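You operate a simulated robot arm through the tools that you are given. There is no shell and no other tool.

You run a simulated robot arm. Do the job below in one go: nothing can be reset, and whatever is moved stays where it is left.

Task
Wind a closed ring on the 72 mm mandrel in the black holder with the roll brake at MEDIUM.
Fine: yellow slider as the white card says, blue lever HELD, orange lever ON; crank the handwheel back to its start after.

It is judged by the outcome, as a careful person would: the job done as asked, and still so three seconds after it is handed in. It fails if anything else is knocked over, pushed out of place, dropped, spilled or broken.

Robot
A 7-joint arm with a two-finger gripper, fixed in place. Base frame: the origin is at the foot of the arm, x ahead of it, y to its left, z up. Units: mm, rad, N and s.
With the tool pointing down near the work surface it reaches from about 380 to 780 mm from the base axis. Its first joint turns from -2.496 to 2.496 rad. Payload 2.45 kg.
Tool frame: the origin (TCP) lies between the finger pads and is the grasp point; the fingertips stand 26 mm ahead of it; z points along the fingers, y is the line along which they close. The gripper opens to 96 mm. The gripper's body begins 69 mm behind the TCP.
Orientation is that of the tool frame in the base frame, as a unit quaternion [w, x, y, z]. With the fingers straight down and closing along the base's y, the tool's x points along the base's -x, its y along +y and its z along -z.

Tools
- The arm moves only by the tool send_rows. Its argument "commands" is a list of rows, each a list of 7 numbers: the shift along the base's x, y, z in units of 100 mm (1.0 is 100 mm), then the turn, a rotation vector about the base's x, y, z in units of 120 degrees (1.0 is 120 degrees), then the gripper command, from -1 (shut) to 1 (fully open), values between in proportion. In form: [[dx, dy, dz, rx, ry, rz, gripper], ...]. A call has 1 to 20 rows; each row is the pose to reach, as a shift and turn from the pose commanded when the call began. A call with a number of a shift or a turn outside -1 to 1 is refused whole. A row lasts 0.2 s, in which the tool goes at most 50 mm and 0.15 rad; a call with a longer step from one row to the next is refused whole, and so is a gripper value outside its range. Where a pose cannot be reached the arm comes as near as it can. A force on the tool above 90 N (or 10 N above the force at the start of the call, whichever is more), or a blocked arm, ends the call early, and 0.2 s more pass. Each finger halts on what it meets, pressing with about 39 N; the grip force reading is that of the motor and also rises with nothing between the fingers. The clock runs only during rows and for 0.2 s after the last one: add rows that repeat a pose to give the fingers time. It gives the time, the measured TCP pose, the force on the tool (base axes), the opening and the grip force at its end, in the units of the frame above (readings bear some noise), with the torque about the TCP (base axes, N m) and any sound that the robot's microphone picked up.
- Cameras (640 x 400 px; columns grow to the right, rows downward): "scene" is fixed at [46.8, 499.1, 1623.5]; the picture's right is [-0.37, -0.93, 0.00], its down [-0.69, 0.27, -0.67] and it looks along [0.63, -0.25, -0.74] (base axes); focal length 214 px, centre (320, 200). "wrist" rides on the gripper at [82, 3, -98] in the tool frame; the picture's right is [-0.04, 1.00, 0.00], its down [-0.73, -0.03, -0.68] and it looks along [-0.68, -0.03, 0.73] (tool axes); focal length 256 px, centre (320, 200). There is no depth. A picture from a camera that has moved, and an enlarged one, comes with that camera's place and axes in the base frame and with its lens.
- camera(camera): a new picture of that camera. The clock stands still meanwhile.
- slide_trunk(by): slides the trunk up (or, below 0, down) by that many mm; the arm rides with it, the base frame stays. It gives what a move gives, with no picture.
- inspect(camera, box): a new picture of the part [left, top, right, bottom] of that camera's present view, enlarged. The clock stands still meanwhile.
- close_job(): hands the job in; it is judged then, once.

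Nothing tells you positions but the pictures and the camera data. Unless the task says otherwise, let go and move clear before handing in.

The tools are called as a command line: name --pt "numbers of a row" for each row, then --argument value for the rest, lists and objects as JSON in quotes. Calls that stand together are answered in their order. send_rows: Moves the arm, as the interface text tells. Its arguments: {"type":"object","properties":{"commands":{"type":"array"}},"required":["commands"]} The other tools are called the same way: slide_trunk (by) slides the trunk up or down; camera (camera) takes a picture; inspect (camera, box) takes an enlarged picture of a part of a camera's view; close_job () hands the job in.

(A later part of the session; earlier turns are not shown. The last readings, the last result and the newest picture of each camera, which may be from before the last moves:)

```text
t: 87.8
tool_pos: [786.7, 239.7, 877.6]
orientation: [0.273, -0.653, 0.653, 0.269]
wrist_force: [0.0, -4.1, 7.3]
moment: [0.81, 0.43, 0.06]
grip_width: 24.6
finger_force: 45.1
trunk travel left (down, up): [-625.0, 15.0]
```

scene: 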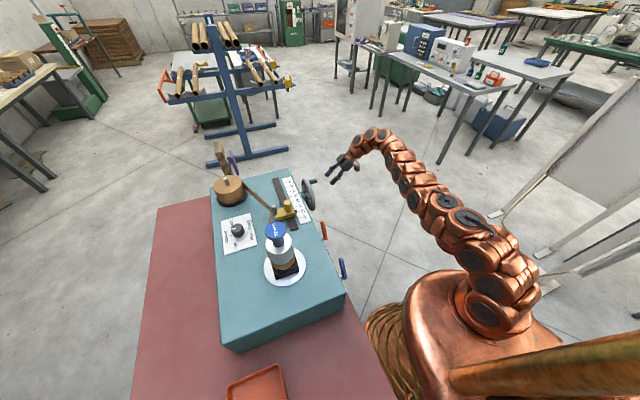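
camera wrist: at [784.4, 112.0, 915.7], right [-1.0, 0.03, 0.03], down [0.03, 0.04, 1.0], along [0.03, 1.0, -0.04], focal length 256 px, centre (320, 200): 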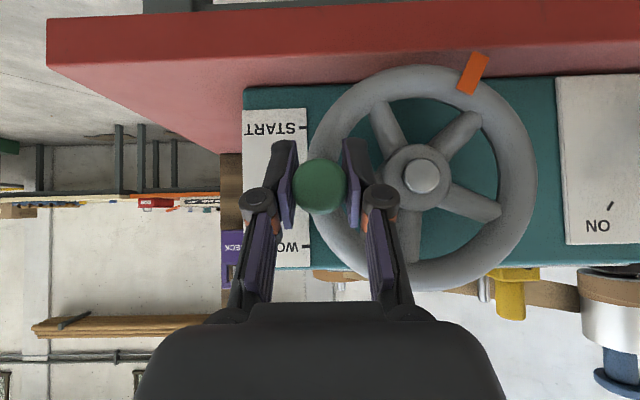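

Smooth. Continuing.

send_rows --pt "-0.027 0 -0.078 0 0 0 -1" --pt "-0.063 0 -0.152 0 0 0 -1" --pt "-0.108 0 -0.221 0 0 0 -1" --pt "-0.161 0 -0.284 0 0 0 -1"

camera --camera "wrist"

camera --camera "scene"

```text
t: 88.8
tool_pos: [772.1, 240.1, 847.4]
orientation: [0.271, -0.653, 0.654, 0.269]
wrist_force: [37.5, -1.1, -17.8]
moment: [-0.31, 0.84, -0.31]
grip_width: 23.5
finger_force: 44.8
trunk travel left (down, up): [-625.0, 15.0]
```

```text
taken
camera wrist: at [769.6, 112.0, 858.2], right [-1.0, 0.03, 0.02], down [0.03, 0.04, 1.0], along [0.03, 1.0, -0.04], focal length 256 px, centre (320, 200)
```

wrist: 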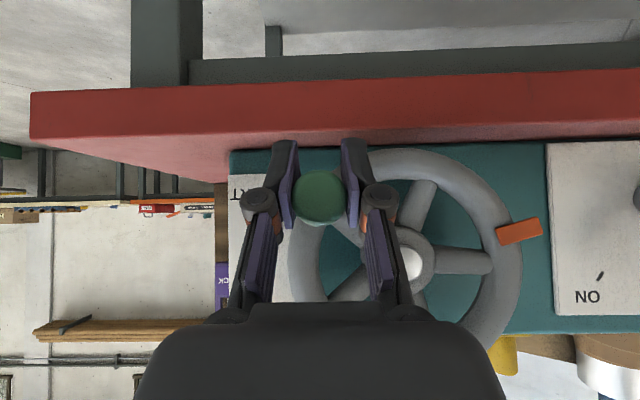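

```text
taken
```

scene: 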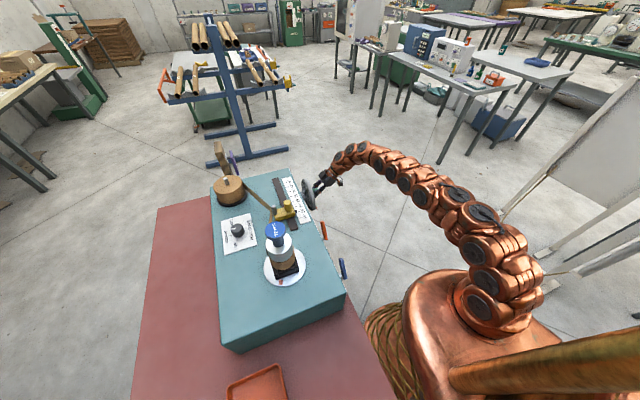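

The grip holds with a slight lag, and the forces show a small radius error. I'll correct the centre estimate and continue towards the bottom.

send_rows --pt "-0.029 0 -0.061 0 0 0 -1" --pt "-0.092 0 -0.115 0 0 0 -1" --pt "-0.161 0 -0.161 0 0 0 -1" --pt "-0.235 0 -0.198 0 0 0 -1"

camera --camera "wrist"

```text
t: 89.8
tool_pos: [746.1, 240.1, 828.3]
orientation: [-0.27, 0.655, -0.652, -0.271]
wrist_force: [2.1, -17.8, -9.9]
moment: [-0.07, -0.14, -0.29]
grip_width: 23.9
finger_force: 44.8
trunk travel left (down, up): [-625.0, 15.0]
```

```text
taken
camera wrist: at [743.5, 113.7, 839.2], right [-1.0, 0.03, 0.03], down [0.03, 0.04, 1.0], along [0.02, 1.0, -0.04], focal length 256 px, centre (320, 200)
```

wrist: 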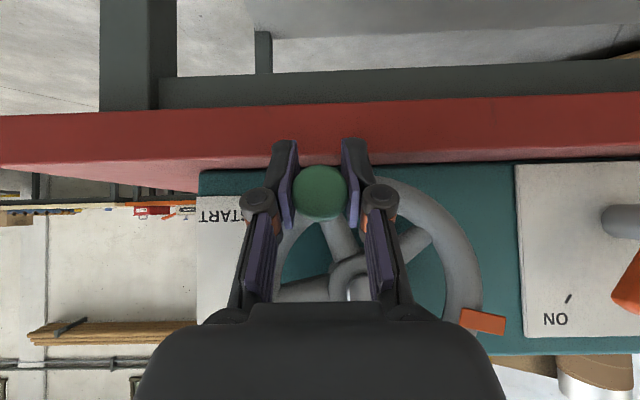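

Good. Passing through the bottom of the circle now.

send_rows --pt "-0.079 0 -0.028 0 0 0 -1" --pt "-0.16 0 -0.046 0 0 0 -1" --pt "-0.242 0 -0.054 0 0 0 -1" --pt "-0.325 0 -0.051 0 0 0 -1" --pt "-0.407 0 -0.039 0 0 0 -1"

camera --camera "wrist"

```text
t: 91.0
tool_pos: [705.0, 243.0, 823.9]
orientation: [-0.271, 0.655, -0.652, -0.27]
wrist_force: [-0.5, 2.0, -5.7]
moment: [-0.26, -0.02, -0.21]
grip_width: 23.9
finger_force: 45.1
trunk travel left (down, up): [-625.0, 15.0]
```

```text
taken
camera wrist: at [702.6, 114.5, 835.4], right [-1.0, 0.02, 0.03], down [0.03, 0.04, 1.0], along [0.02, 1.0, -0.04], focal length 256 px, centre (320, 200)
```

wrist: 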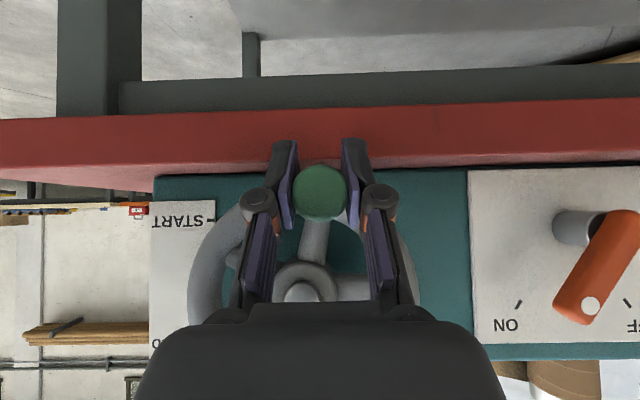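

Past the bottom; continuing up the left side.

send_rows --pt "-0.08 0 0.022 0 0 0 -1" --pt "-0.157 0 0.054 0 0 0 -1" --pt "-0.229 0 0.095 0 0 0 -1" --pt "-0.296 0 0.144 0 0 0 -1" --pt "-0.356 0 0.201 0 0 0 -1"

camera --camera "wrist"

```text
t: 92.2
tool_pos: [670.0, 241.1, 844.5]
orientation: [-0.271, 0.654, -0.652, -0.27]
wrist_force: [-2.9, 0.1, -4.8]
moment: [-0.52, 0.0, -0.28]
grip_width: 23.9
finger_force: 45.2
trunk travel left (down, up): [-625.0, 15.0]
```

```text
taken
camera wrist: at [666.2, 113.5, 855.7], right [-1.0, 0.03, 0.03], down [0.03, 0.04, 1.0], along [0.03, 1.0, -0.04], focal length 256 px, centre (320, 200)
```

wrist: 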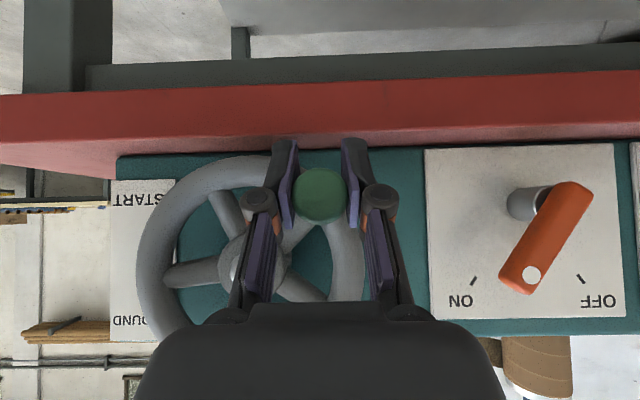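

The wheel is going well. The orange lever's angle looks a little different from here, so I'll check it closely before continuing.

inspect --camera "wrist" --box '[420, 140, 640, 320]'

inspect --camera "scene" --box '[220, 190, 370, 300]'

```text
2.22 times, centred on (530, 230) of wrist
camera zoom: at [666.2, 113.5, 855.7], right [-1.0, 0.03, 0.03], down [0.03, 0.04, 1.0], along [0.03, 1.0, -0.04], focal length 569 px, centre (-147, 133)
```

zoom: 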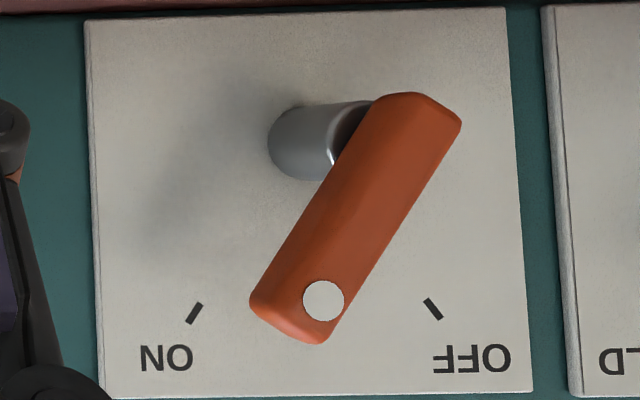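

```text
3.64 times, centred on (295, 245) of scene
camera zoom: at [46.8, 499.1, 1623.5], right [-0.37, -0.93, 0.0], down [-0.69, 0.27, -0.67], along [0.63, -0.25, -0.74], focal length 780 px, centre (411, 36)
```

zoom: 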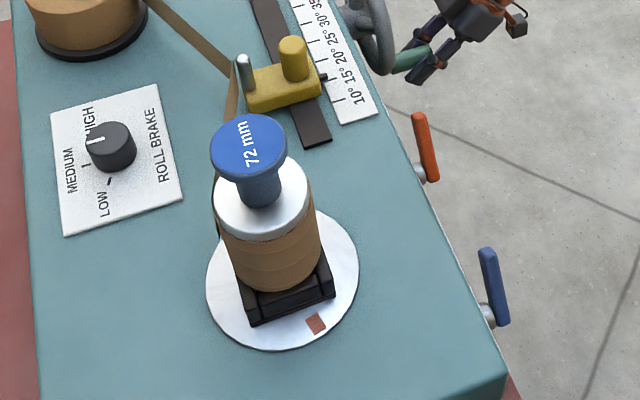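

The orange lever is about 6° short of the ON tick. Before finishing the winding I'll release the handle here, back out, and push that lever fully home.

send_rows --pt "0 0 0 0 0 0 -0.4" --pt "0 0 0 0 0 0 0" --pt "0 0 0 0 0 0 0.1" --pt "0 0 0 0 0 0 0.1" --pt "0 -0.2 0 0 0 0 0.1" --pt "0 -0.45 0 0 0 0 0.1" --pt "0 -0.7 0 0 0 0 0.1" --pt "0 -0.95 0 0 0 0 0.1"

camera --camera "wrist"

```text
t: 94.0
tool_pos: [671.9, 145.0, 845.3]
orientation: [-0.272, 0.653, -0.653, -0.269]
wrist_force: [-0.5, 1.1, -0.4]
moment: [-0.04, 0.0, 0.03]
grip_width: 52.9
finger_force: 0.0
trunk travel left (down, up): [-625.0, 15.0]
```

```text
taken
camera wrist: at [667.5, 17.3, 856.8], right [-1.0, 0.03, 0.02], down [0.03, 0.04, 1.0], along [0.03, 1.0, -0.04], focal length 256 px, centre (320, 200)
```

wrist: 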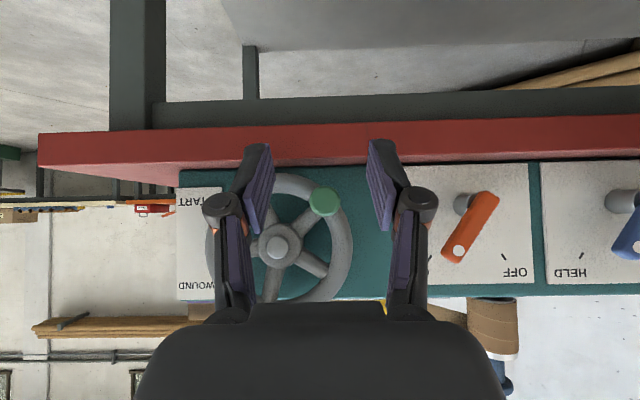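

The wheel stays put. Moving over to the orange lever with closed fingers, staying well in front of the panel.

send_rows --pt "-0.3 0 0.2 0 0 0 -0.2" --pt "-0.6 0 0.4 0 0 0 -0.6" --pt "-0.9 0 0.6 0 0 0 -1" --pt "-1.0 0 0.67 0 0 0 -1"

send_rows --pt "-0.3 0.05 0 0 0 0 -1" --pt "-0.6 0.15 0 0 0 0 -1" --pt "-0.92 0.3 0 0 0 0 -1" --pt "-0.92 0.4 0 0 0 0 -1" --pt "-0.92 0.4 0 0 0 0 -1"

camera --camera "wrist"

```text
t: 95.0
tool_pos: [568.4, 144.9, 911.9]
orientation: [-0.271, 0.654, -0.652, -0.27]
wrist_force: [-0.9, -0.2, 0.2]
moment: [-0.02, -0.01, -0.02]
grip_width: 0.0
finger_force: 26.8
trunk travel left (down, up): [-625.0, 15.0]
```

```text
t: 96.2
tool_pos: [475.7, 187.7, 911.5]
orientation: [-0.273, 0.653, -0.653, -0.269]
wrist_force: [-1.0, 0.1, -0.2]
moment: [0.02, 0.03, 0.02]
grip_width: 0.0
finger_force: 28.9
trunk travel left (down, up): [-625.0, 15.0]
```

```text
taken
camera wrist: at [473.9, 58.7, 922.7], right [-1.0, 0.03, 0.03], down [0.03, 0.04, 1.0], along [0.03, 1.0, -0.04], focal length 256 px, centre (320, 200)
```

wrist: 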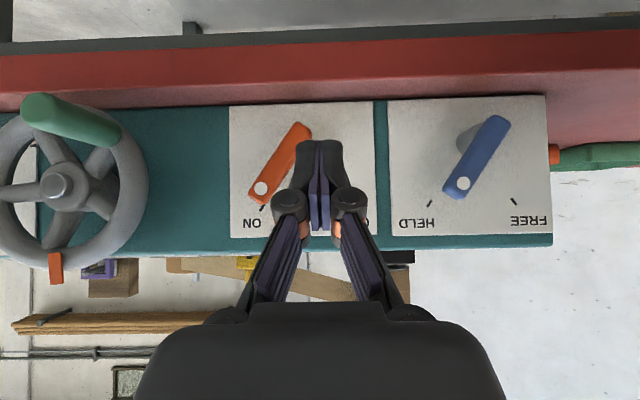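

inspect --camera "wrist" --box '[220, 90, 380, 240]'

inspect --camera "wrist" --box '[380, 90, 560, 240]'

```text
2.67 times, centred on (300, 165) of wrist
camera zoom: at [473.9, 58.7, 922.7], right [-1.0, 0.03, 0.03], down [0.03, 0.04, 1.0], along [0.03, 1.0, -0.04], focal length 683 px, centre (373, 293)
```

zoom: 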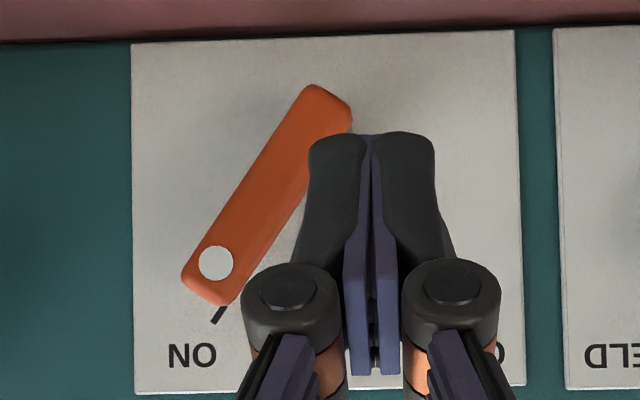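

```text
2.67 times, centred on (470, 165) of wrist
camera zoom: at [473.9, 58.7, 922.7], right [-1.0, 0.03, 0.03], down [0.03, 0.04, 1.0], along [0.03, 1.0, -0.04], focal length 683 px, centre (-80, 293)
```

zoom: 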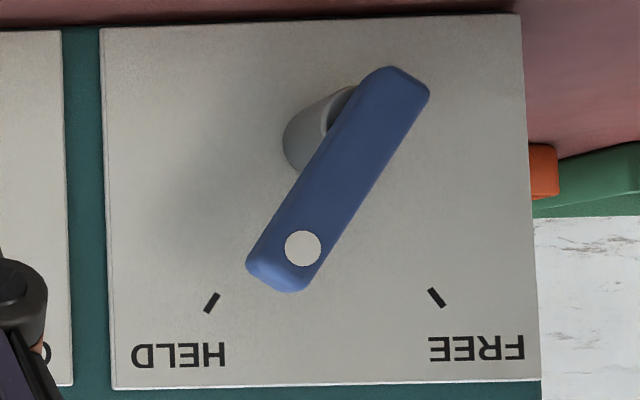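

Measured against the plates, both levers sit at the same 35° end stop, lined up with their ticks, so orange is properly ON. I'll return to the wheel handle.

send_rows --pt "0.2 -0.2 0 0 0 0 -1" --pt "0.5 -0.4 0 0 0 0 -0.5" --pt "0.8 -0.43 0 0 0 0 0" --pt "1.0 -0.43 -0.1 0 0 0 0.1"

send_rows --pt "0.3 0 -0.15 0 0 0 0.1" --pt "0.6 0 -0.35 0 0 0 0.1" --pt "0.94 0 -0.53 0 0 0 0.1" --pt "0.94 0 -0.53 0 0 0 0.1"

camera --camera "wrist"

```text
t: 97.2
tool_pos: [576.9, 144.7, 898.9]
orientation: [-0.272, 0.654, -0.652, -0.27]
wrist_force: [-0.2, -0.1, 0.1]
moment: [0.01, -0.01, -0.01]
grip_width: 52.7
finger_force: 0.1
trunk travel left (down, up): [-625.0, 15.0]
```

```text
t: 98.2
tool_pos: [670.0, 143.4, 850.7]
orientation: [-0.272, 0.654, -0.652, -0.27]
wrist_force: [0.0, 0.0, -0.1]
moment: [-0.01, 0.02, 0.03]
grip_width: 52.9
finger_force: 0.0
trunk travel left (down, up): [-625.0, 15.0]
```

```text
taken
camera wrist: at [666.0, 16.2, 862.6], right [-1.0, 0.03, 0.02], down [0.03, 0.04, 1.0], along [0.03, 1.0, -0.04], focal length 256 px, centre (320, 200)
```

wrist: 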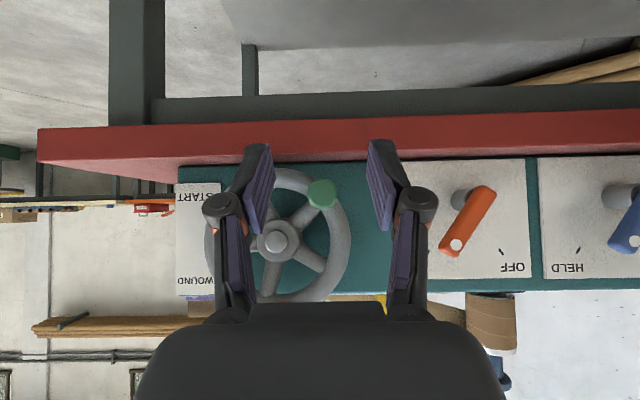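

The handle is centred at about (670.5, 848.5). Advancing and regripping.

send_rows --pt "0 0.25 -0.015 0 0 0 0.1" --pt "0 0.5 -0.015 0 0 0 0.1" --pt "0 0.75 -0.015 0 0 0 0.1" --pt "0 0.97 -0.015 0 0 0 0.1" --pt "0 0.97 -0.015 0 0 0 -0.3" --pt "0 0.97 -0.015 0 0 0 -0.7" --pt "0 0.97 -0.015 0 0 0 -1" --pt "0 0.97 -0.015 0 0 0 -1"

```text
t: 100.0
tool_pos: [670.4, 240.2, 847.0]
orientation: [-0.27, 0.655, -0.653, -0.269]
wrist_force: [-14.7, -0.6, -12.3]
moment: [-0.13, -0.18, 0.08]
grip_width: 24.5
finger_force: 44.1
trunk travel left (down, up): [-625.0, 15.0]
```

Gripped again. Continuing up the left side.

send_rows --pt "-0.062 0 0.056 0 0 0 -1" --pt "-0.107 0 0.127 0 0 0 -1" --pt "-0.143 0 0.202 0 0 0 -1" --pt "-0.17 0 0.282 0 0 0 -1"

camera --camera "wrist"

```text
t: 101.0
tool_pos: [654.6, 239.9, 875.5]
orientation: [-0.272, 0.654, -0.653, -0.269]
wrist_force: [8.2, 13.0, -2.1]
moment: [0.02, 0.15, -0.24]
grip_width: 24.9
finger_force: 44.7
trunk travel left (down, up): [-625.0, 15.0]
```

```text
taken
camera wrist: at [651.5, 112.1, 887.6], right [-1.0, 0.03, 0.02], down [0.02, 0.04, 1.0], along [0.03, 1.0, -0.04], focal length 256 px, centre (320, 200)
```

wrist: 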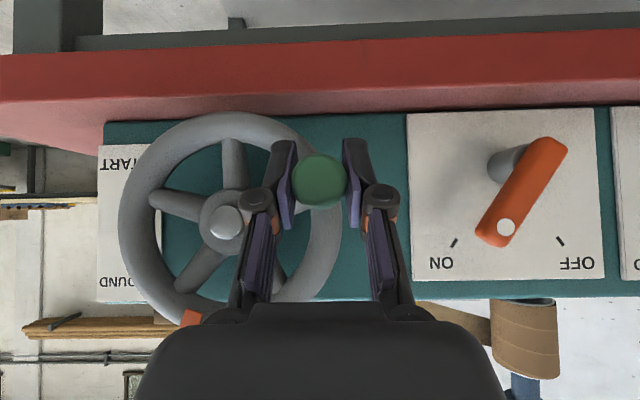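

Good. Only about 40° remain to WOUND.

send_rows --pt "-0.013 0 0.082 0 0 0 -1" --pt "-0.019 0 0.165 0 0 0 -1" --pt "-0.014 0 0.249 0 0 0 -1" --pt "0.0 0 0.331 0 0 0 -1"

camera --camera "wrist"

```text
t: 102.0
tool_pos: [653.2, 239.4, 907.8]
orientation: [-0.269, 0.655, -0.652, -0.271]
wrist_force: [-20.4, -11.4, -8.6]
moment: [-0.7, 0.66, 0.67]
grip_width: 24.6
finger_force: 44.5
trunk travel left (down, up): [-625.0, 15.0]
```

```text
taken
camera wrist: at [650.3, 111.7, 918.9], right [-1.0, 0.02, 0.03], down [0.03, 0.04, 1.0], along [0.02, 1.0, -0.04], focal length 256 px, centre (320, 200)
```

wrist: 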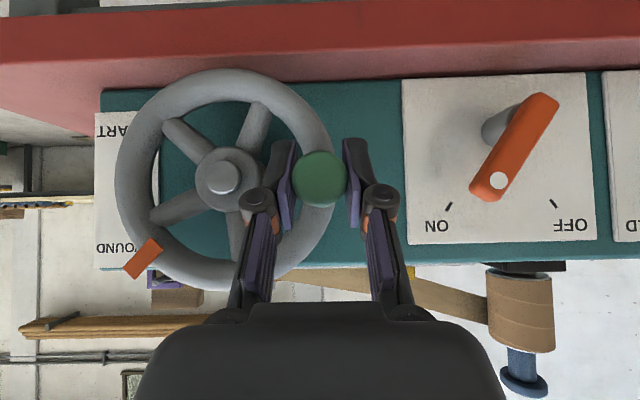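

The orange tab is close to WOUND. About 13° more.

send_rows --pt "0.003 0 0.042 0 0 0 -1" --pt "0.009 0 0.083 0 0 0 -1" --pt "0.022 0 0.112 0 0 0 -1" --pt "0.037 0 0.138 0 0 0 -1"

camera --camera "wrist"

inspect --camera "wrist" --box '[80, 60, 350, 280]'

```text
t: 103.0
tool_pos: [655.9, 239.6, 922.8]
orientation: [-0.272, 0.655, -0.651, -0.27]
wrist_force: [-36.1, -12.2, 6.1]
moment: [-0.13, 0.46, 0.79]
grip_width: 25.0
finger_force: 45.3
trunk travel left (down, up): [-625.0, 15.0]
```

```text
taken
camera wrist: at [653.3, 111.7, 934.0], right [-1.0, 0.03, 0.02], down [0.03, 0.04, 1.0], along [0.03, 1.0, -0.04], focal length 256 px, centre (320, 200)
```

wrist: 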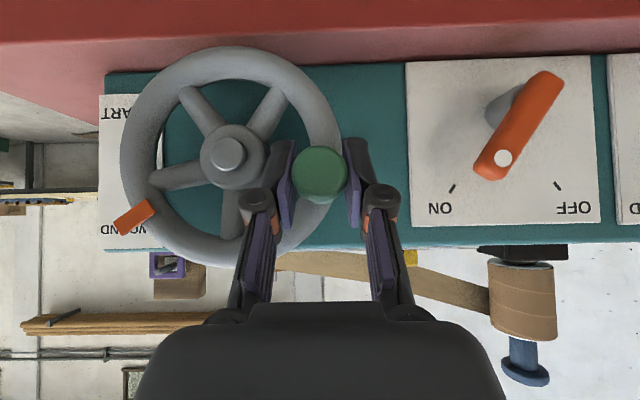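

```text
1.82 times, centred on (215, 170) of wrist
camera zoom: at [653.3, 111.7, 934.0], right [-1.0, 0.03, 0.02], down [0.03, 0.04, 1.0], along [0.03, 1.0, -0.04], focal length 465 px, centre (511, 254)
```

zoom: 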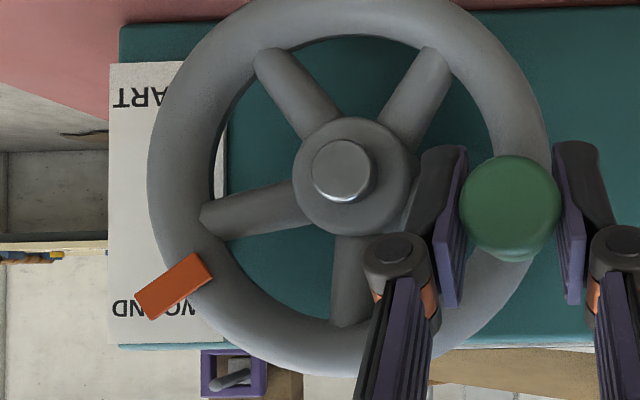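

The tab is at about 31°, essentially at the WOUND tick (≈32°). I'll nudge it gently to the end of travel.

send_rows --pt "-0.008 0 0.015 0 0 0 -1" --pt "0.0 0 0.035 0 0 0 -1" --pt "0.008 0 0.052 0 0 0 -1" --pt "0.008 0 0.052 0 0 0 -1"

inspect --camera "wrist" --box '[80, 40, 350, 260]'

inspect --camera "scene" --box '[210, 150, 350, 290]'

```text
t: 104.0
tool_pos: [658.8, 238.5, 929.4]
orientation: [-0.273, 0.654, -0.652, -0.269]
wrist_force: [-33.1, -11.1, 15.7]
moment: [0.18, 0.21, 0.57]
grip_width: 24.7
finger_force: 44.3
trunk travel left (down, up): [-625.0, 15.0]
```

```text
1.82 times, centred on (215, 150) of wrist
camera zoom: at [655.8, 112.1, 941.0], right [-1.0, 0.03, 0.02], down [0.02, 0.04, 1.0], along [0.03, 1.0, -0.04], focal length 465 px, centre (511, 291)
```

zoom: 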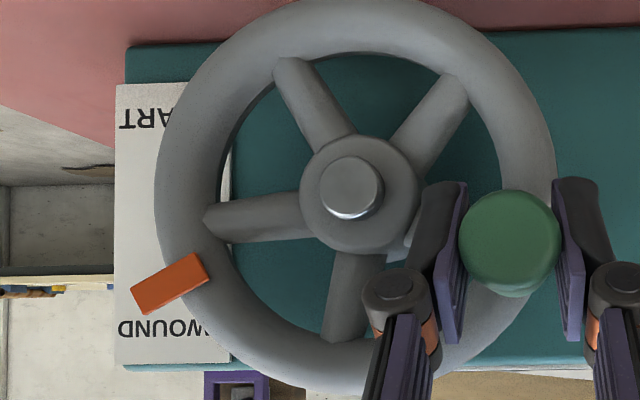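

```text
2.86 times, centred on (280, 220) of scene
camera zoom: at [46.8, 499.1, 1623.5], right [-0.37, -0.93, 0.0], down [-0.69, 0.27, -0.67], along [0.63, -0.25, -0.74], focal length 613 px, centre (434, 143)
```

zoom: 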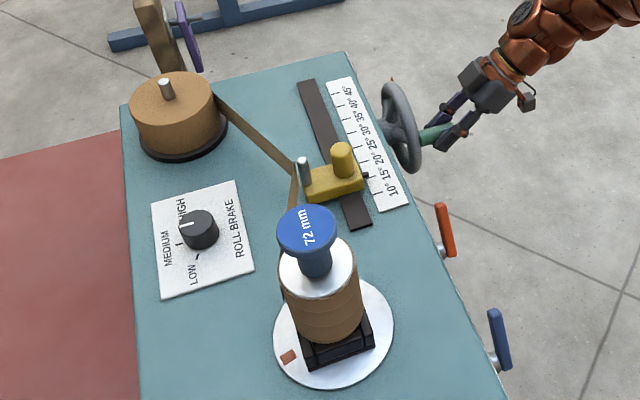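

The tab is now around the WOUND mark and there is no hard stop yet. I'll nudge 3° more while watching the tangential force, to find the end stop.

send_rows --pt "0.008 0 0.018 0 0 0 -1" --pt "0.018 0 0.034 0 0 0 -1" --pt "0.018 0 0.034 0 0 0 -1"

inspect --camera "wrist" --box '[80, 40, 350, 260]'

```text
t: 104.8
tool_pos: [660.6, 240.0, 934.5]
orientation: [-0.273, 0.654, -0.652, -0.27]
wrist_force: [-27.6, -5.3, 13.8]
moment: [0.43, -0.17, 0.32]
grip_width: 24.3
finger_force: 45.1
trunk travel left (down, up): [-625.0, 15.0]
```

```text
1.82 times, centred on (215, 150) of wrist
camera zoom: at [658.1, 112.2, 944.5], right [-1.0, 0.03, 0.02], down [0.02, 0.04, 1.0], along [0.03, 1.0, -0.04], focal length 465 px, centre (511, 291)
```

zoom: 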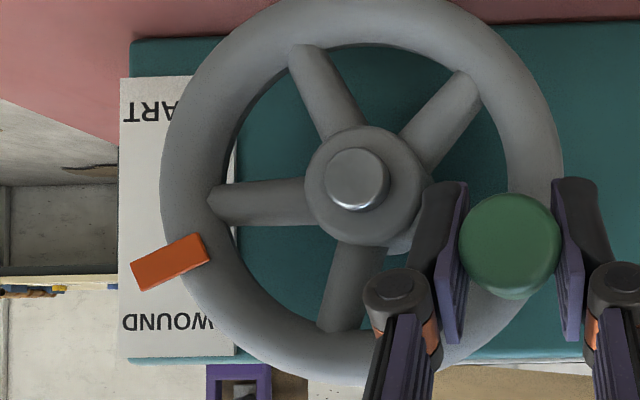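

There is no hard stop past WOUND, and the tab is now beyond the tick, so the wind is complete. I'll look at the ring on the mandrel before cranking back.

inspect --camera "scene" --box '[250, 210, 320, 290]'

inspect --camera "wrist" --box '[400, 180, 640, 400]'

```text
5.00 times, centred on (285, 250) of scene
camera zoom: at [46.8, 499.1, 1623.5], right [-0.37, -0.93, 0.0], down [-0.69, 0.27, -0.67], along [0.63, -0.25, -0.74], focal length 1072 px, centre (495, -50)
```

zoom: 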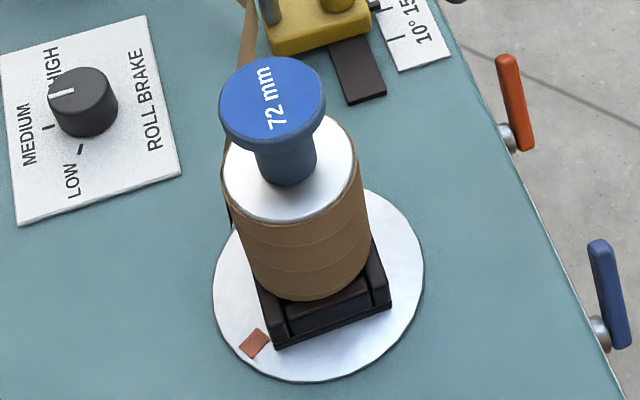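

```text
1.82 times, centred on (520, 290) of wrist
camera zoom: at [658.1, 112.2, 944.5], right [-1.0, 0.03, 0.02], down [0.02, 0.04, 1.0], along [0.03, 1.0, -0.04], focal length 465 px, centre (-44, 36)
```

zoom: 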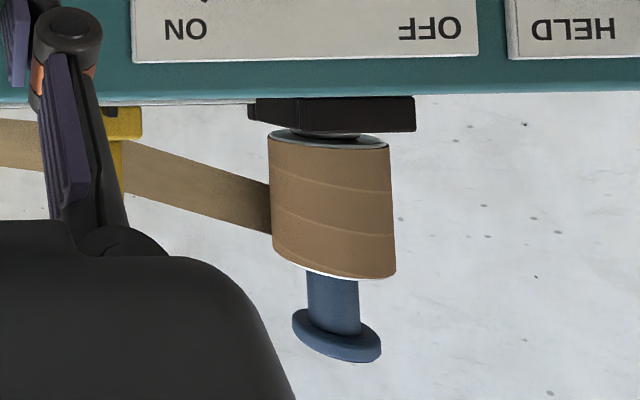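

The laps lie edge to edge over the whole mandrel, so the ring is closed. Now I'll crank the wheel back counterclockwise towards START.

send_rows --pt "-0.024 0 -0.053 0 0 0 -1" --pt "-0.058 0 -0.13 0 0 0 -1" --pt "-0.081 0 -0.21 0 0 0 -1" --pt "-0.095 0 -0.293 0 0 0 -1"

camera --camera "wrist"

inspect --camera "scene" --box '[210, 150, 350, 290]'

```text
t: 105.8
tool_pos: [652.2, 240.3, 900.5]
orientation: [-0.271, 0.654, -0.653, -0.269]
wrist_force: [0.4, -3.1, -1.4]
moment: [-0.11, 0.02, 0.11]
grip_width: 24.0
finger_force: 45.8
trunk travel left (down, up): [-625.0, 15.0]
```

```text
taken
camera wrist: at [649.2, 112.3, 912.4], right [-1.0, 0.03, 0.03], down [0.03, 0.04, 1.0], along [0.03, 1.0, -0.04], focal length 256 px, centre (320, 200)
```

wrist: 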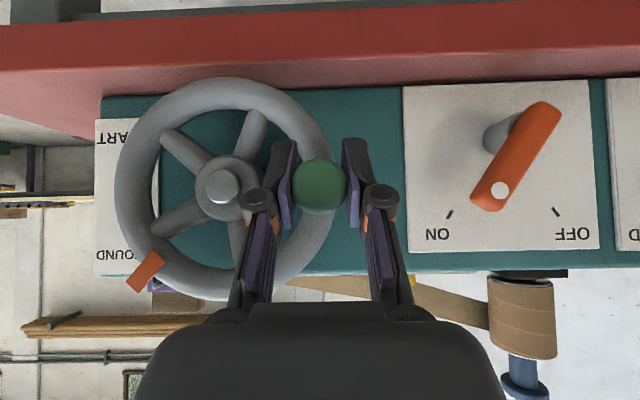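

```text
2.86 times, centred on (280, 220) of scene
camera zoom: at [46.8, 499.1, 1623.5], right [-0.37, -0.93, 0.0], down [-0.69, 0.27, -0.67], along [0.63, -0.25, -0.74], focal length 613 px, centre (434, 143)
```

zoom: 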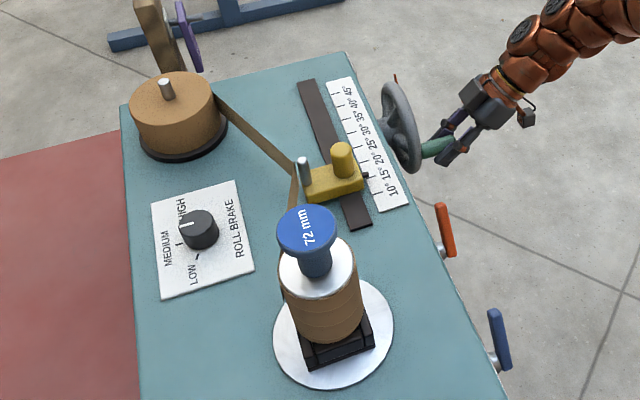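

Reverse is smooth and the ring stays on the mandrel. Continuing.

send_rows --pt "-0.002 0 -0.087 0 0 0 -1" --pt "0.005 0 -0.17 0 0 0 -1" --pt "0.021 0 -0.252 0 0 0 -1" --pt "0.048 0 -0.332 0 0 0 -1" --pt "0.084 0 -0.407 0 0 0 -1"

camera --camera "wrist"

```text
t: 107.0
tool_pos: [656.8, 240.2, 860.3]
orientation: [-0.268, 0.656, -0.652, -0.27]
wrist_force: [-22.2, -2.0, -8.1]
moment: [-0.06, -0.27, 0.28]
grip_width: 24.1
finger_force: 45.0
trunk travel left (down, up): [-625.0, 15.0]
```

```text
taken
camera wrist: at [655.2, 112.3, 872.2], right [-1.0, 0.02, 0.03], down [0.03, 0.04, 1.0], along [0.02, 1.0, -0.04], focal length 256 px, centre (320, 200)
```

wrist: 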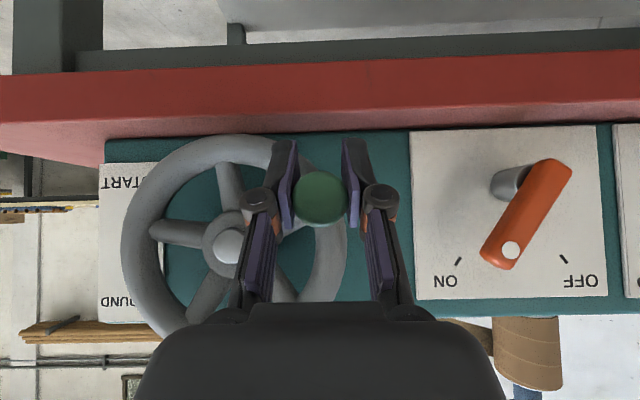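

send_rows --pt "0.025 0 -0.07 0 0 0 -1" --pt "0.073 0 -0.14 0 0 0 -1" --pt "0.13 0 -0.203 0 0 0 -1" --pt "0.193 0 -0.259 0 0 0 -1" --pt "0.263 0 -0.307 0 0 0 -1"

camera --camera "wrist"

```text
t: 108.2
tool_pos: [689.6, 239.2, 829.3]
orientation: [-0.272, 0.654, -0.653, -0.268]
wrist_force: [-9.6, 8.2, -22.7]
moment: [-1.04, 0.16, 0.48]
grip_width: 24.2
finger_force: 45.4
trunk travel left (down, up): [-625.0, 15.0]
```

```text
taken
camera wrist: at [686.0, 112.2, 841.4], right [-1.0, 0.03, 0.02], down [0.02, 0.04, 1.0], along [0.03, 1.0, -0.04], focal length 256 px, centre (320, 200)
```

wrist: 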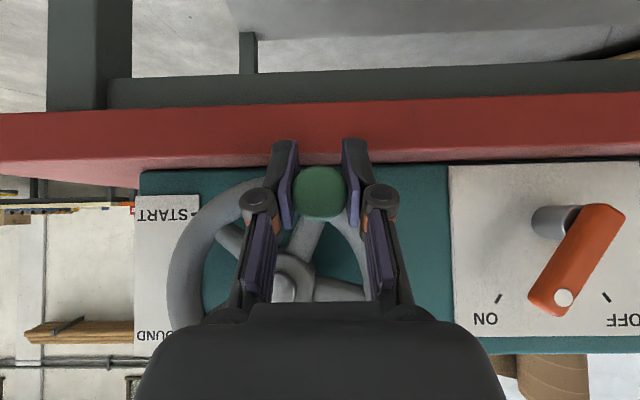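

send_rows --pt "0.077 0 -0.049 0 0 0 -1" --pt "0.159 0 -0.072 0 0 0 -1" --pt "0.243 0 -0.084 0 0 0 -1" --pt "0.327 0 -0.087 0 0 0 -1" --pt "0.411 0 -0.078 0 0 0 -1" --pt "0.494 0 -0.06 0 0 0 -1"

camera --camera "wrist"

```text
t: 109.6
tool_pos: [736.6, 240.0, 824.0]
orientation: [0.272, -0.653, 0.653, 0.27]
wrist_force: [0.4, -1.2, -5.7]
moment: [-0.01, 0.01, 0.21]
grip_width: 23.7
finger_force: 45.0
trunk travel left (down, up): [-625.0, 15.0]
```

```text
taken
camera wrist: at [733.4, 112.0, 834.5], right [-1.0, 0.03, 0.03], down [0.03, 0.04, 1.0], along [0.03, 1.0, -0.04], focal length 256 px, centre (320, 200)
```

wrist: 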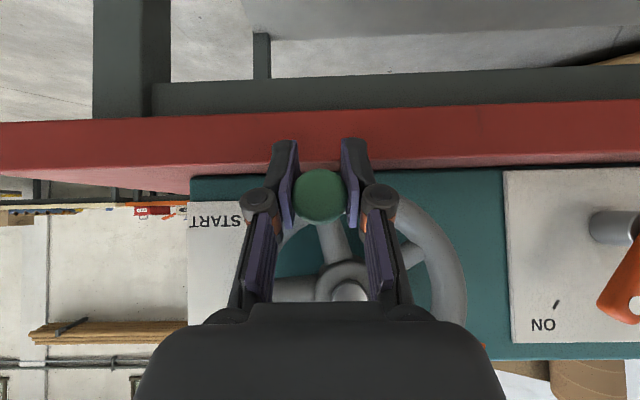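

send_rows --pt "0.09 0 0.025 0 0 0 -1" --pt "0.167 0 0.062 0 0 0 -1" --pt "0.237 0 0.109 0 0 0 -1" --pt "0.301 0 0.164 0 0 0 -1" --pt "0.358 0 0.226 0 0 0 -1"

camera --camera "wrist"

```text
t: 110.8
tool_pos: [773.9, 240.8, 849.4]
orientation: [-0.273, 0.653, -0.653, -0.269]
wrist_force: [3.0, 3.8, -5.4]
moment: [-0.2, -0.06, 0.21]
grip_width: 23.8
finger_force: 44.7
trunk travel left (down, up): [-625.0, 15.0]
```

```text
taken
camera wrist: at [770.3, 111.7, 861.2], right [-1.0, 0.03, 0.02], down [0.02, 0.04, 1.0], along [0.03, 1.0, -0.04], focal length 256 px, centre (320, 200)
```

wrist: 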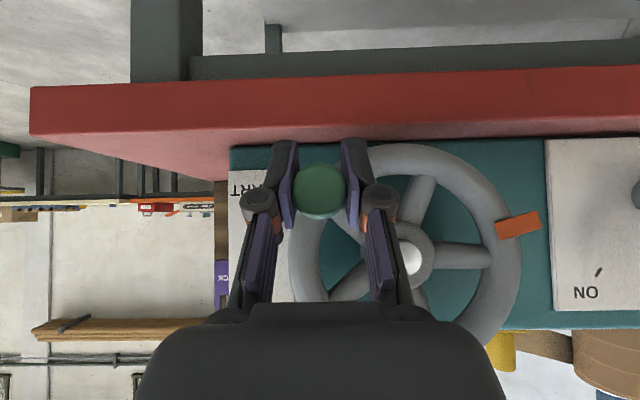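

send_rows --pt "0.053 0 0.071 0 0 0 -1" --pt "0.092 0 0.145 0 0 0 -1" --pt "0.121 0 0.224 0 0 0 -1" --pt "0.141 0 0.305 0 0 0 -1" --pt "0.15 0 0.388 0 0 0 -1"

camera --camera "wrist"

camera --camera "scene"

```text
t: 112.0
tool_pos: [786.7, 237.6, 886.3]
orientation: [-0.273, 0.653, -0.653, -0.269]
wrist_force: [-2.3, -3.1, -2.7]
moment: [-0.24, -0.09, 0.31]
grip_width: 24.5
finger_force: 45.6
trunk travel left (down, up): [-625.0, 15.0]
```

```text
taken
camera wrist: at [783.9, 111.6, 897.5], right [-1.0, 0.03, 0.02], down [0.02, 0.04, 1.0], along [0.03, 1.0, -0.04], focal length 256 px, centre (320, 200)
```

wrist: 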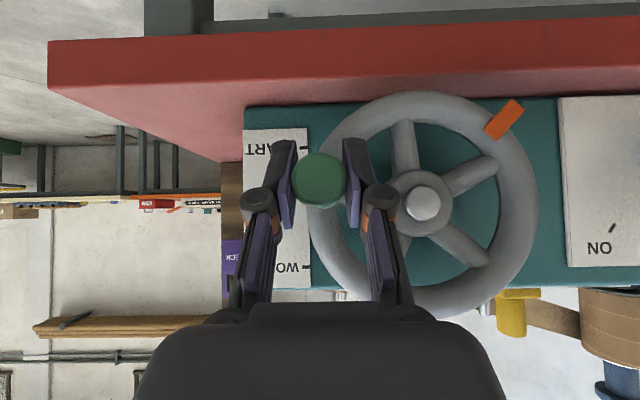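

```text
taken
```

scene: 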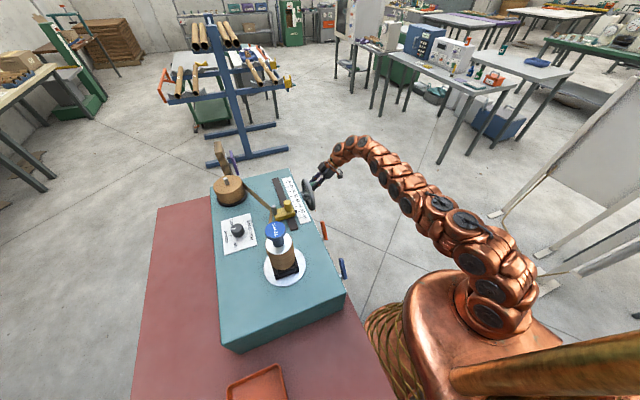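

send_rows --pt "0.005 0 0.088 0 0 0 -1" --pt "0.0 0 0.171 0 0 0 -1" --pt "-0.015 0 0.253 0 0 0 -1" --pt "-0.041 0 0.332 0 0 0 -1" --pt "-0.077 0 0.407 0 0 0 -1"

camera --camera "wrist"

```text
t: 113.2
tool_pos: [781.4, 239.2, 928.9]
orientation: [-0.275, 0.653, -0.652, -0.269]
wrist_force: [34.6, 2.2, 13.0]
moment: [-0.29, -0.35, -0.79]
grip_width: 25.3
finger_force: 45.5
trunk travel left (down, up): [-625.0, 15.0]
```

```text
taken
camera wrist: at [778.2, 111.6, 939.5], right [-1.0, 0.03, 0.02], down [0.02, 0.03, 1.0], along [0.03, 1.0, -0.04], focal length 256 px, centre (320, 200)
```

wrist: 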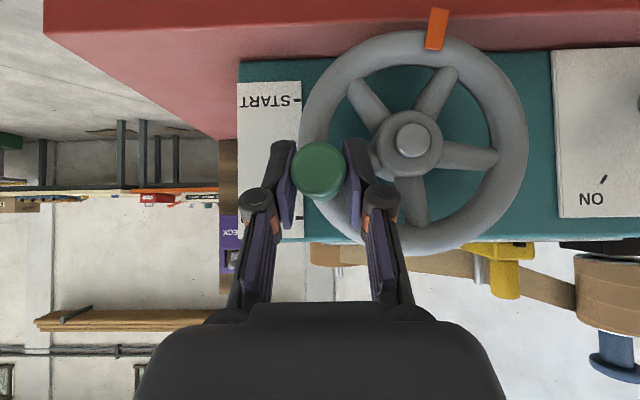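

The handle has slid a few millimetres in the grip, so I'll regrip in place to recentre on it.

send_rows --pt "0 0 0 0 0 0 -0.4" --pt "0 0 0 0 0 0 -0.15" --pt "0 0 0 0 0 0 -0.15" --pt "0.01 0 -0.035 0 0 0 -0.15" --pt "0.015 0 -0.07 0 0 0 -0.15" --pt "0.015 0 -0.07 0 0 0 -0.15"

camera --camera "wrist"

```text
t: 114.6
tool_pos: [781.2, 238.3, 918.4]
orientation: [-0.272, 0.653, -0.653, -0.27]
wrist_force: [-0.4, 0.3, -0.1]
moment: [-0.01, -0.03, 0.02]
grip_width: 41.1
finger_force: 0.0
trunk travel left (down, up): [-625.0, 15.0]
```

```text
taken
camera wrist: at [777.6, 111.4, 930.1], right [-1.0, 0.03, 0.03], down [0.03, 0.04, 1.0], along [0.03, 1.0, -0.04], focal length 256 px, centre (320, 200)
```

wrist: 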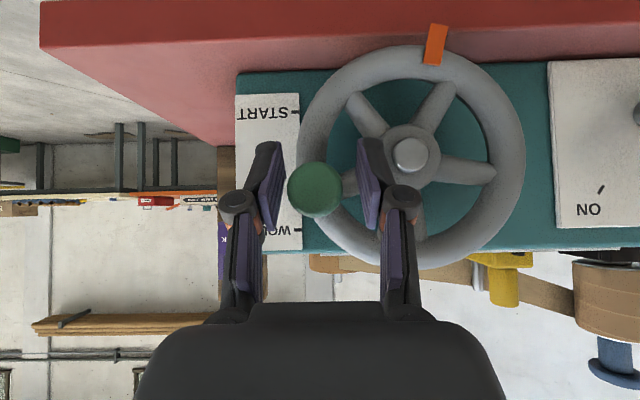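

send_rows --pt "0.015 0 0 0 0 0 -0.3" --pt "0.015 0 0 0 0 0 -0.6" --pt "0.015 0 0 0 0 0 -1" --pt "0.015 0 0 0 0 0 -1"

```text
t: 115.6
tool_pos: [783.9, 238.9, 919.2]
orientation: [-0.271, 0.654, -0.653, -0.269]
wrist_force: [4.7, -0.4, 2.9]
moment: [-0.1, 0.07, 0.02]
grip_width: 24.7
finger_force: 45.1
trunk travel left (down, up): [-625.0, 15.0]
```

Regripped. Continuing towards the top.

send_rows --pt "-0.032 0 0.07 0 0 0 -1" --pt "-0.076 0 0.139 0 0 0 -1" --pt "-0.129 0 0.202 0 0 0 -1" --pt "-0.19 0 0.259 0 0 0 -1" --pt "-0.258 0 0.307 0 0 0 -1"

camera --camera "wrist"

```text
t: 116.8
tool_pos: [755.6, 238.7, 948.9]
orientation: [-0.273, 0.654, -0.653, -0.269]
wrist_force: [12.2, 2.4, 15.3]
moment: [0.45, -0.01, -0.16]
grip_width: 24.6
finger_force: 44.7
trunk travel left (down, up): [-625.0, 15.0]
```

```text
taken
camera wrist: at [753.3, 111.4, 961.0], right [-1.0, 0.03, 0.02], down [0.03, 0.04, 1.0], along [0.03, 1.0, -0.04], focal length 256 px, centre (320, 200)
```

wrist: 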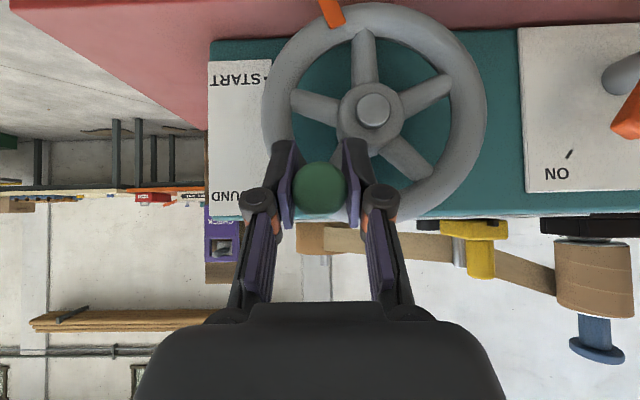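

send_rows --pt "-0.065 0 0.06 0 0 0 -1" --pt "-0.142 0 0.091 0 0 0 -1" --pt "-0.223 0 0.111 0 0 0 -1" --pt "-0.3 0 0.122 0 0 0 -1"

camera --camera "wrist"

```text
t: 117.8
tool_pos: [726.5, 239.1, 961.5]
orientation: [-0.271, 0.654, -0.653, -0.269]
wrist_force: [6.7, -0.6, -4.0]
moment: [-0.53, -0.4, -0.3]
grip_width: 24.4
finger_force: 45.6
trunk travel left (down, up): [-625.0, 15.0]
```

```text
taken
camera wrist: at [723.7, 111.3, 973.2], right [-1.0, 0.03, 0.02], down [0.03, 0.04, 1.0], along [0.03, 1.0, -0.04], focal length 256 px, centre (320, 200)
```

wrist: 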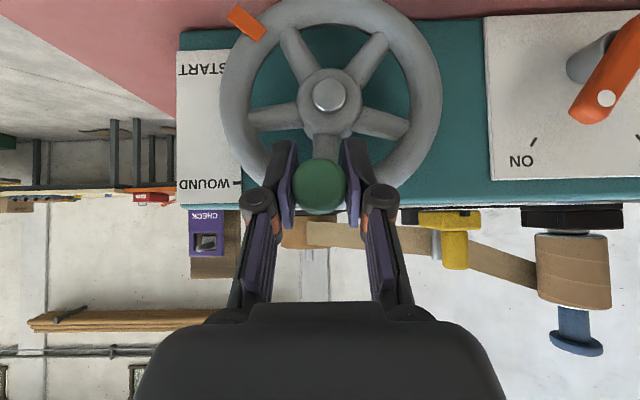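

The tab is a few degrees from START. Easing it to the start stop.

send_rows --pt "-0.03 0 0.002 0 0 0 -1" --pt "-0.055 0 0.003 0 0 0 -1" --pt "-0.07 0 0.003 0 0 0 -1" --pt "-0.07 0 0.003 0 0 0 -1"

camera --camera "wrist"

```text
t: 118.8
tool_pos: [719.6, 239.7, 961.8]
orientation: [-0.271, 0.654, -0.652, -0.271]
wrist_force: [11.5, -0.4, 2.1]
moment: [0.1, 0.06, -0.22]
grip_width: 24.3
finger_force: 45.1
trunk travel left (down, up): [-625.0, 15.0]
```

```text
taken
camera wrist: at [716.8, 111.3, 973.3], right [-1.0, 0.03, 0.03], down [0.03, 0.04, 1.0], along [0.03, 1.0, -0.04], focal length 256 px, centre (320, 200)
```

wrist: 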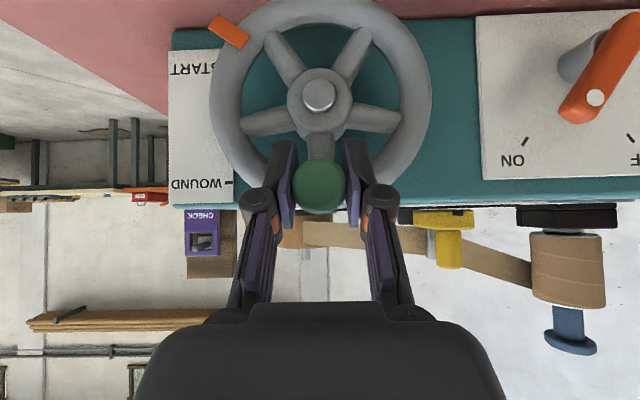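

send_rows --pt "-0.02 0 0 0 0 0 -1" --pt "-0.035 0 0 0 0 0 -1" --pt "-0.035 0 0 0 0 0 -1"

inspect --camera "wrist" --box '[150, 0, 430, 230]'

```text
t: 119.6
tool_pos: [720.5, 238.5, 962.8]
orientation: [0.273, -0.652, 0.655, 0.268]
wrist_force: [46.3, 5.8, 1.9]
moment: [0.0, -0.08, -0.86]
grip_width: 24.5
finger_force: 45.7
trunk travel left (down, up): [-625.0, 15.0]
```

```text
1.74 times, centred on (290, 115) of wrist
camera zoom: at [716.0, 111.4, 973.3], right [-1.0, 0.03, 0.02], down [0.03, 0.04, 1.0], along [0.03, 1.0, -0.04], focal length 445 px, centre (372, 348)
```

zoom: 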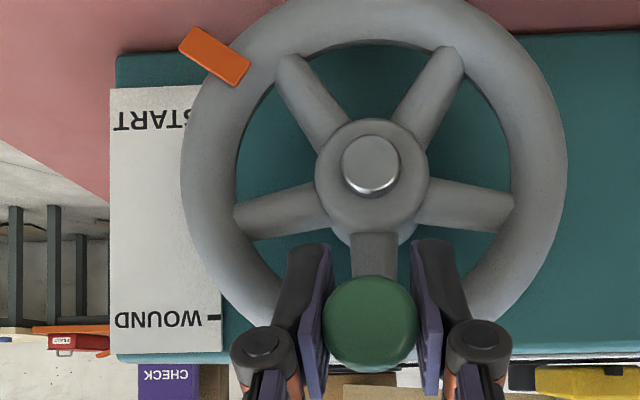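

The hard stop at START is reached again. I'll relax the push, open, and retreat in −y.

send_rows --pt "0.015 0 0 0 0 0 -1" --pt "0.022 0 0 0 0 0 -0.5" --pt "0.022 0 0 0 0 0 -0.1" --pt "0.022 0 0 0 0 0 0.1" --pt "0.022 0 0 0 0 0 0.1" --pt "0.022 -0.2 0 0 0 0 0.1" --pt "0.022 -0.45 0 0 0 0 0.1" --pt "0.022 -0.7 0 0 0 0 0.1" --pt "0.022 -0.95 0 0 0 0 0.1"

camera --camera "wrist"

camera --camera "scene"

inspect --camera "scene" --box '[200, 140, 360, 300]'

```text
t: 121.6
tool_pos: [719.4, 144.1, 963.5]
orientation: [-0.273, 0.654, -0.653, -0.269]
wrist_force: [0.5, -0.3, -0.6]
moment: [-0.04, -0.01, 0.0]
grip_width: 52.7
finger_force: 0.1
trunk travel left (down, up): [-625.0, 15.0]
```

```text
taken
camera wrist: at [716.6, 16.5, 974.1], right [-1.0, 0.03, 0.02], down [0.02, 0.04, 1.0], along [0.03, 1.0, -0.04], focal length 256 px, centre (320, 200)
```

wrist: 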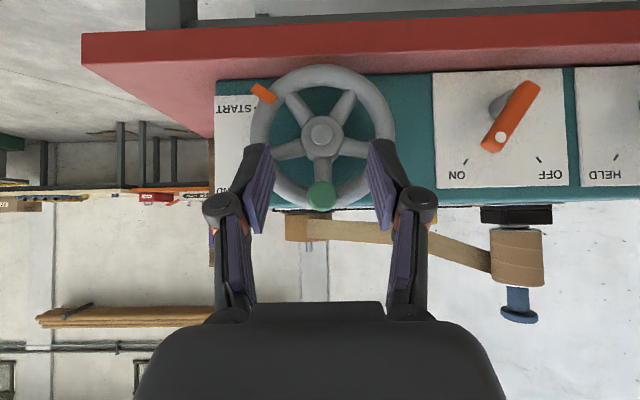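

```text
taken
```

scene: 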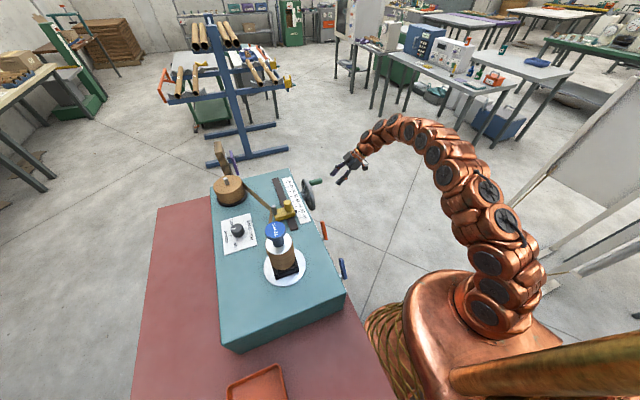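

```text
2.50 times, centred on (280, 220) of scene
camera zoom: at [46.8, 499.1, 1623.5], right [-0.37, -0.93, 0.0], down [-0.69, 0.27, -0.67], along [0.63, -0.25, -0.74], focal length 536 px, centre (420, 150)
```

zoom: 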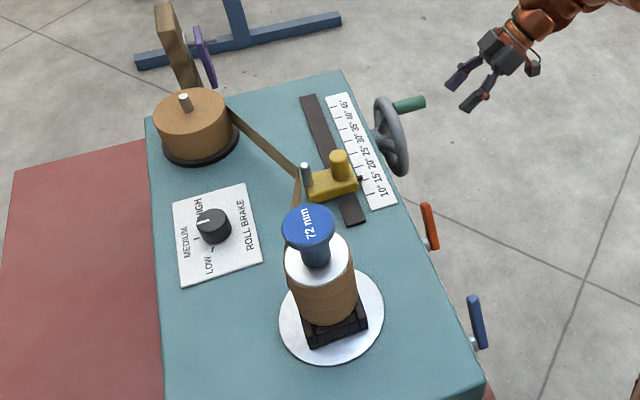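

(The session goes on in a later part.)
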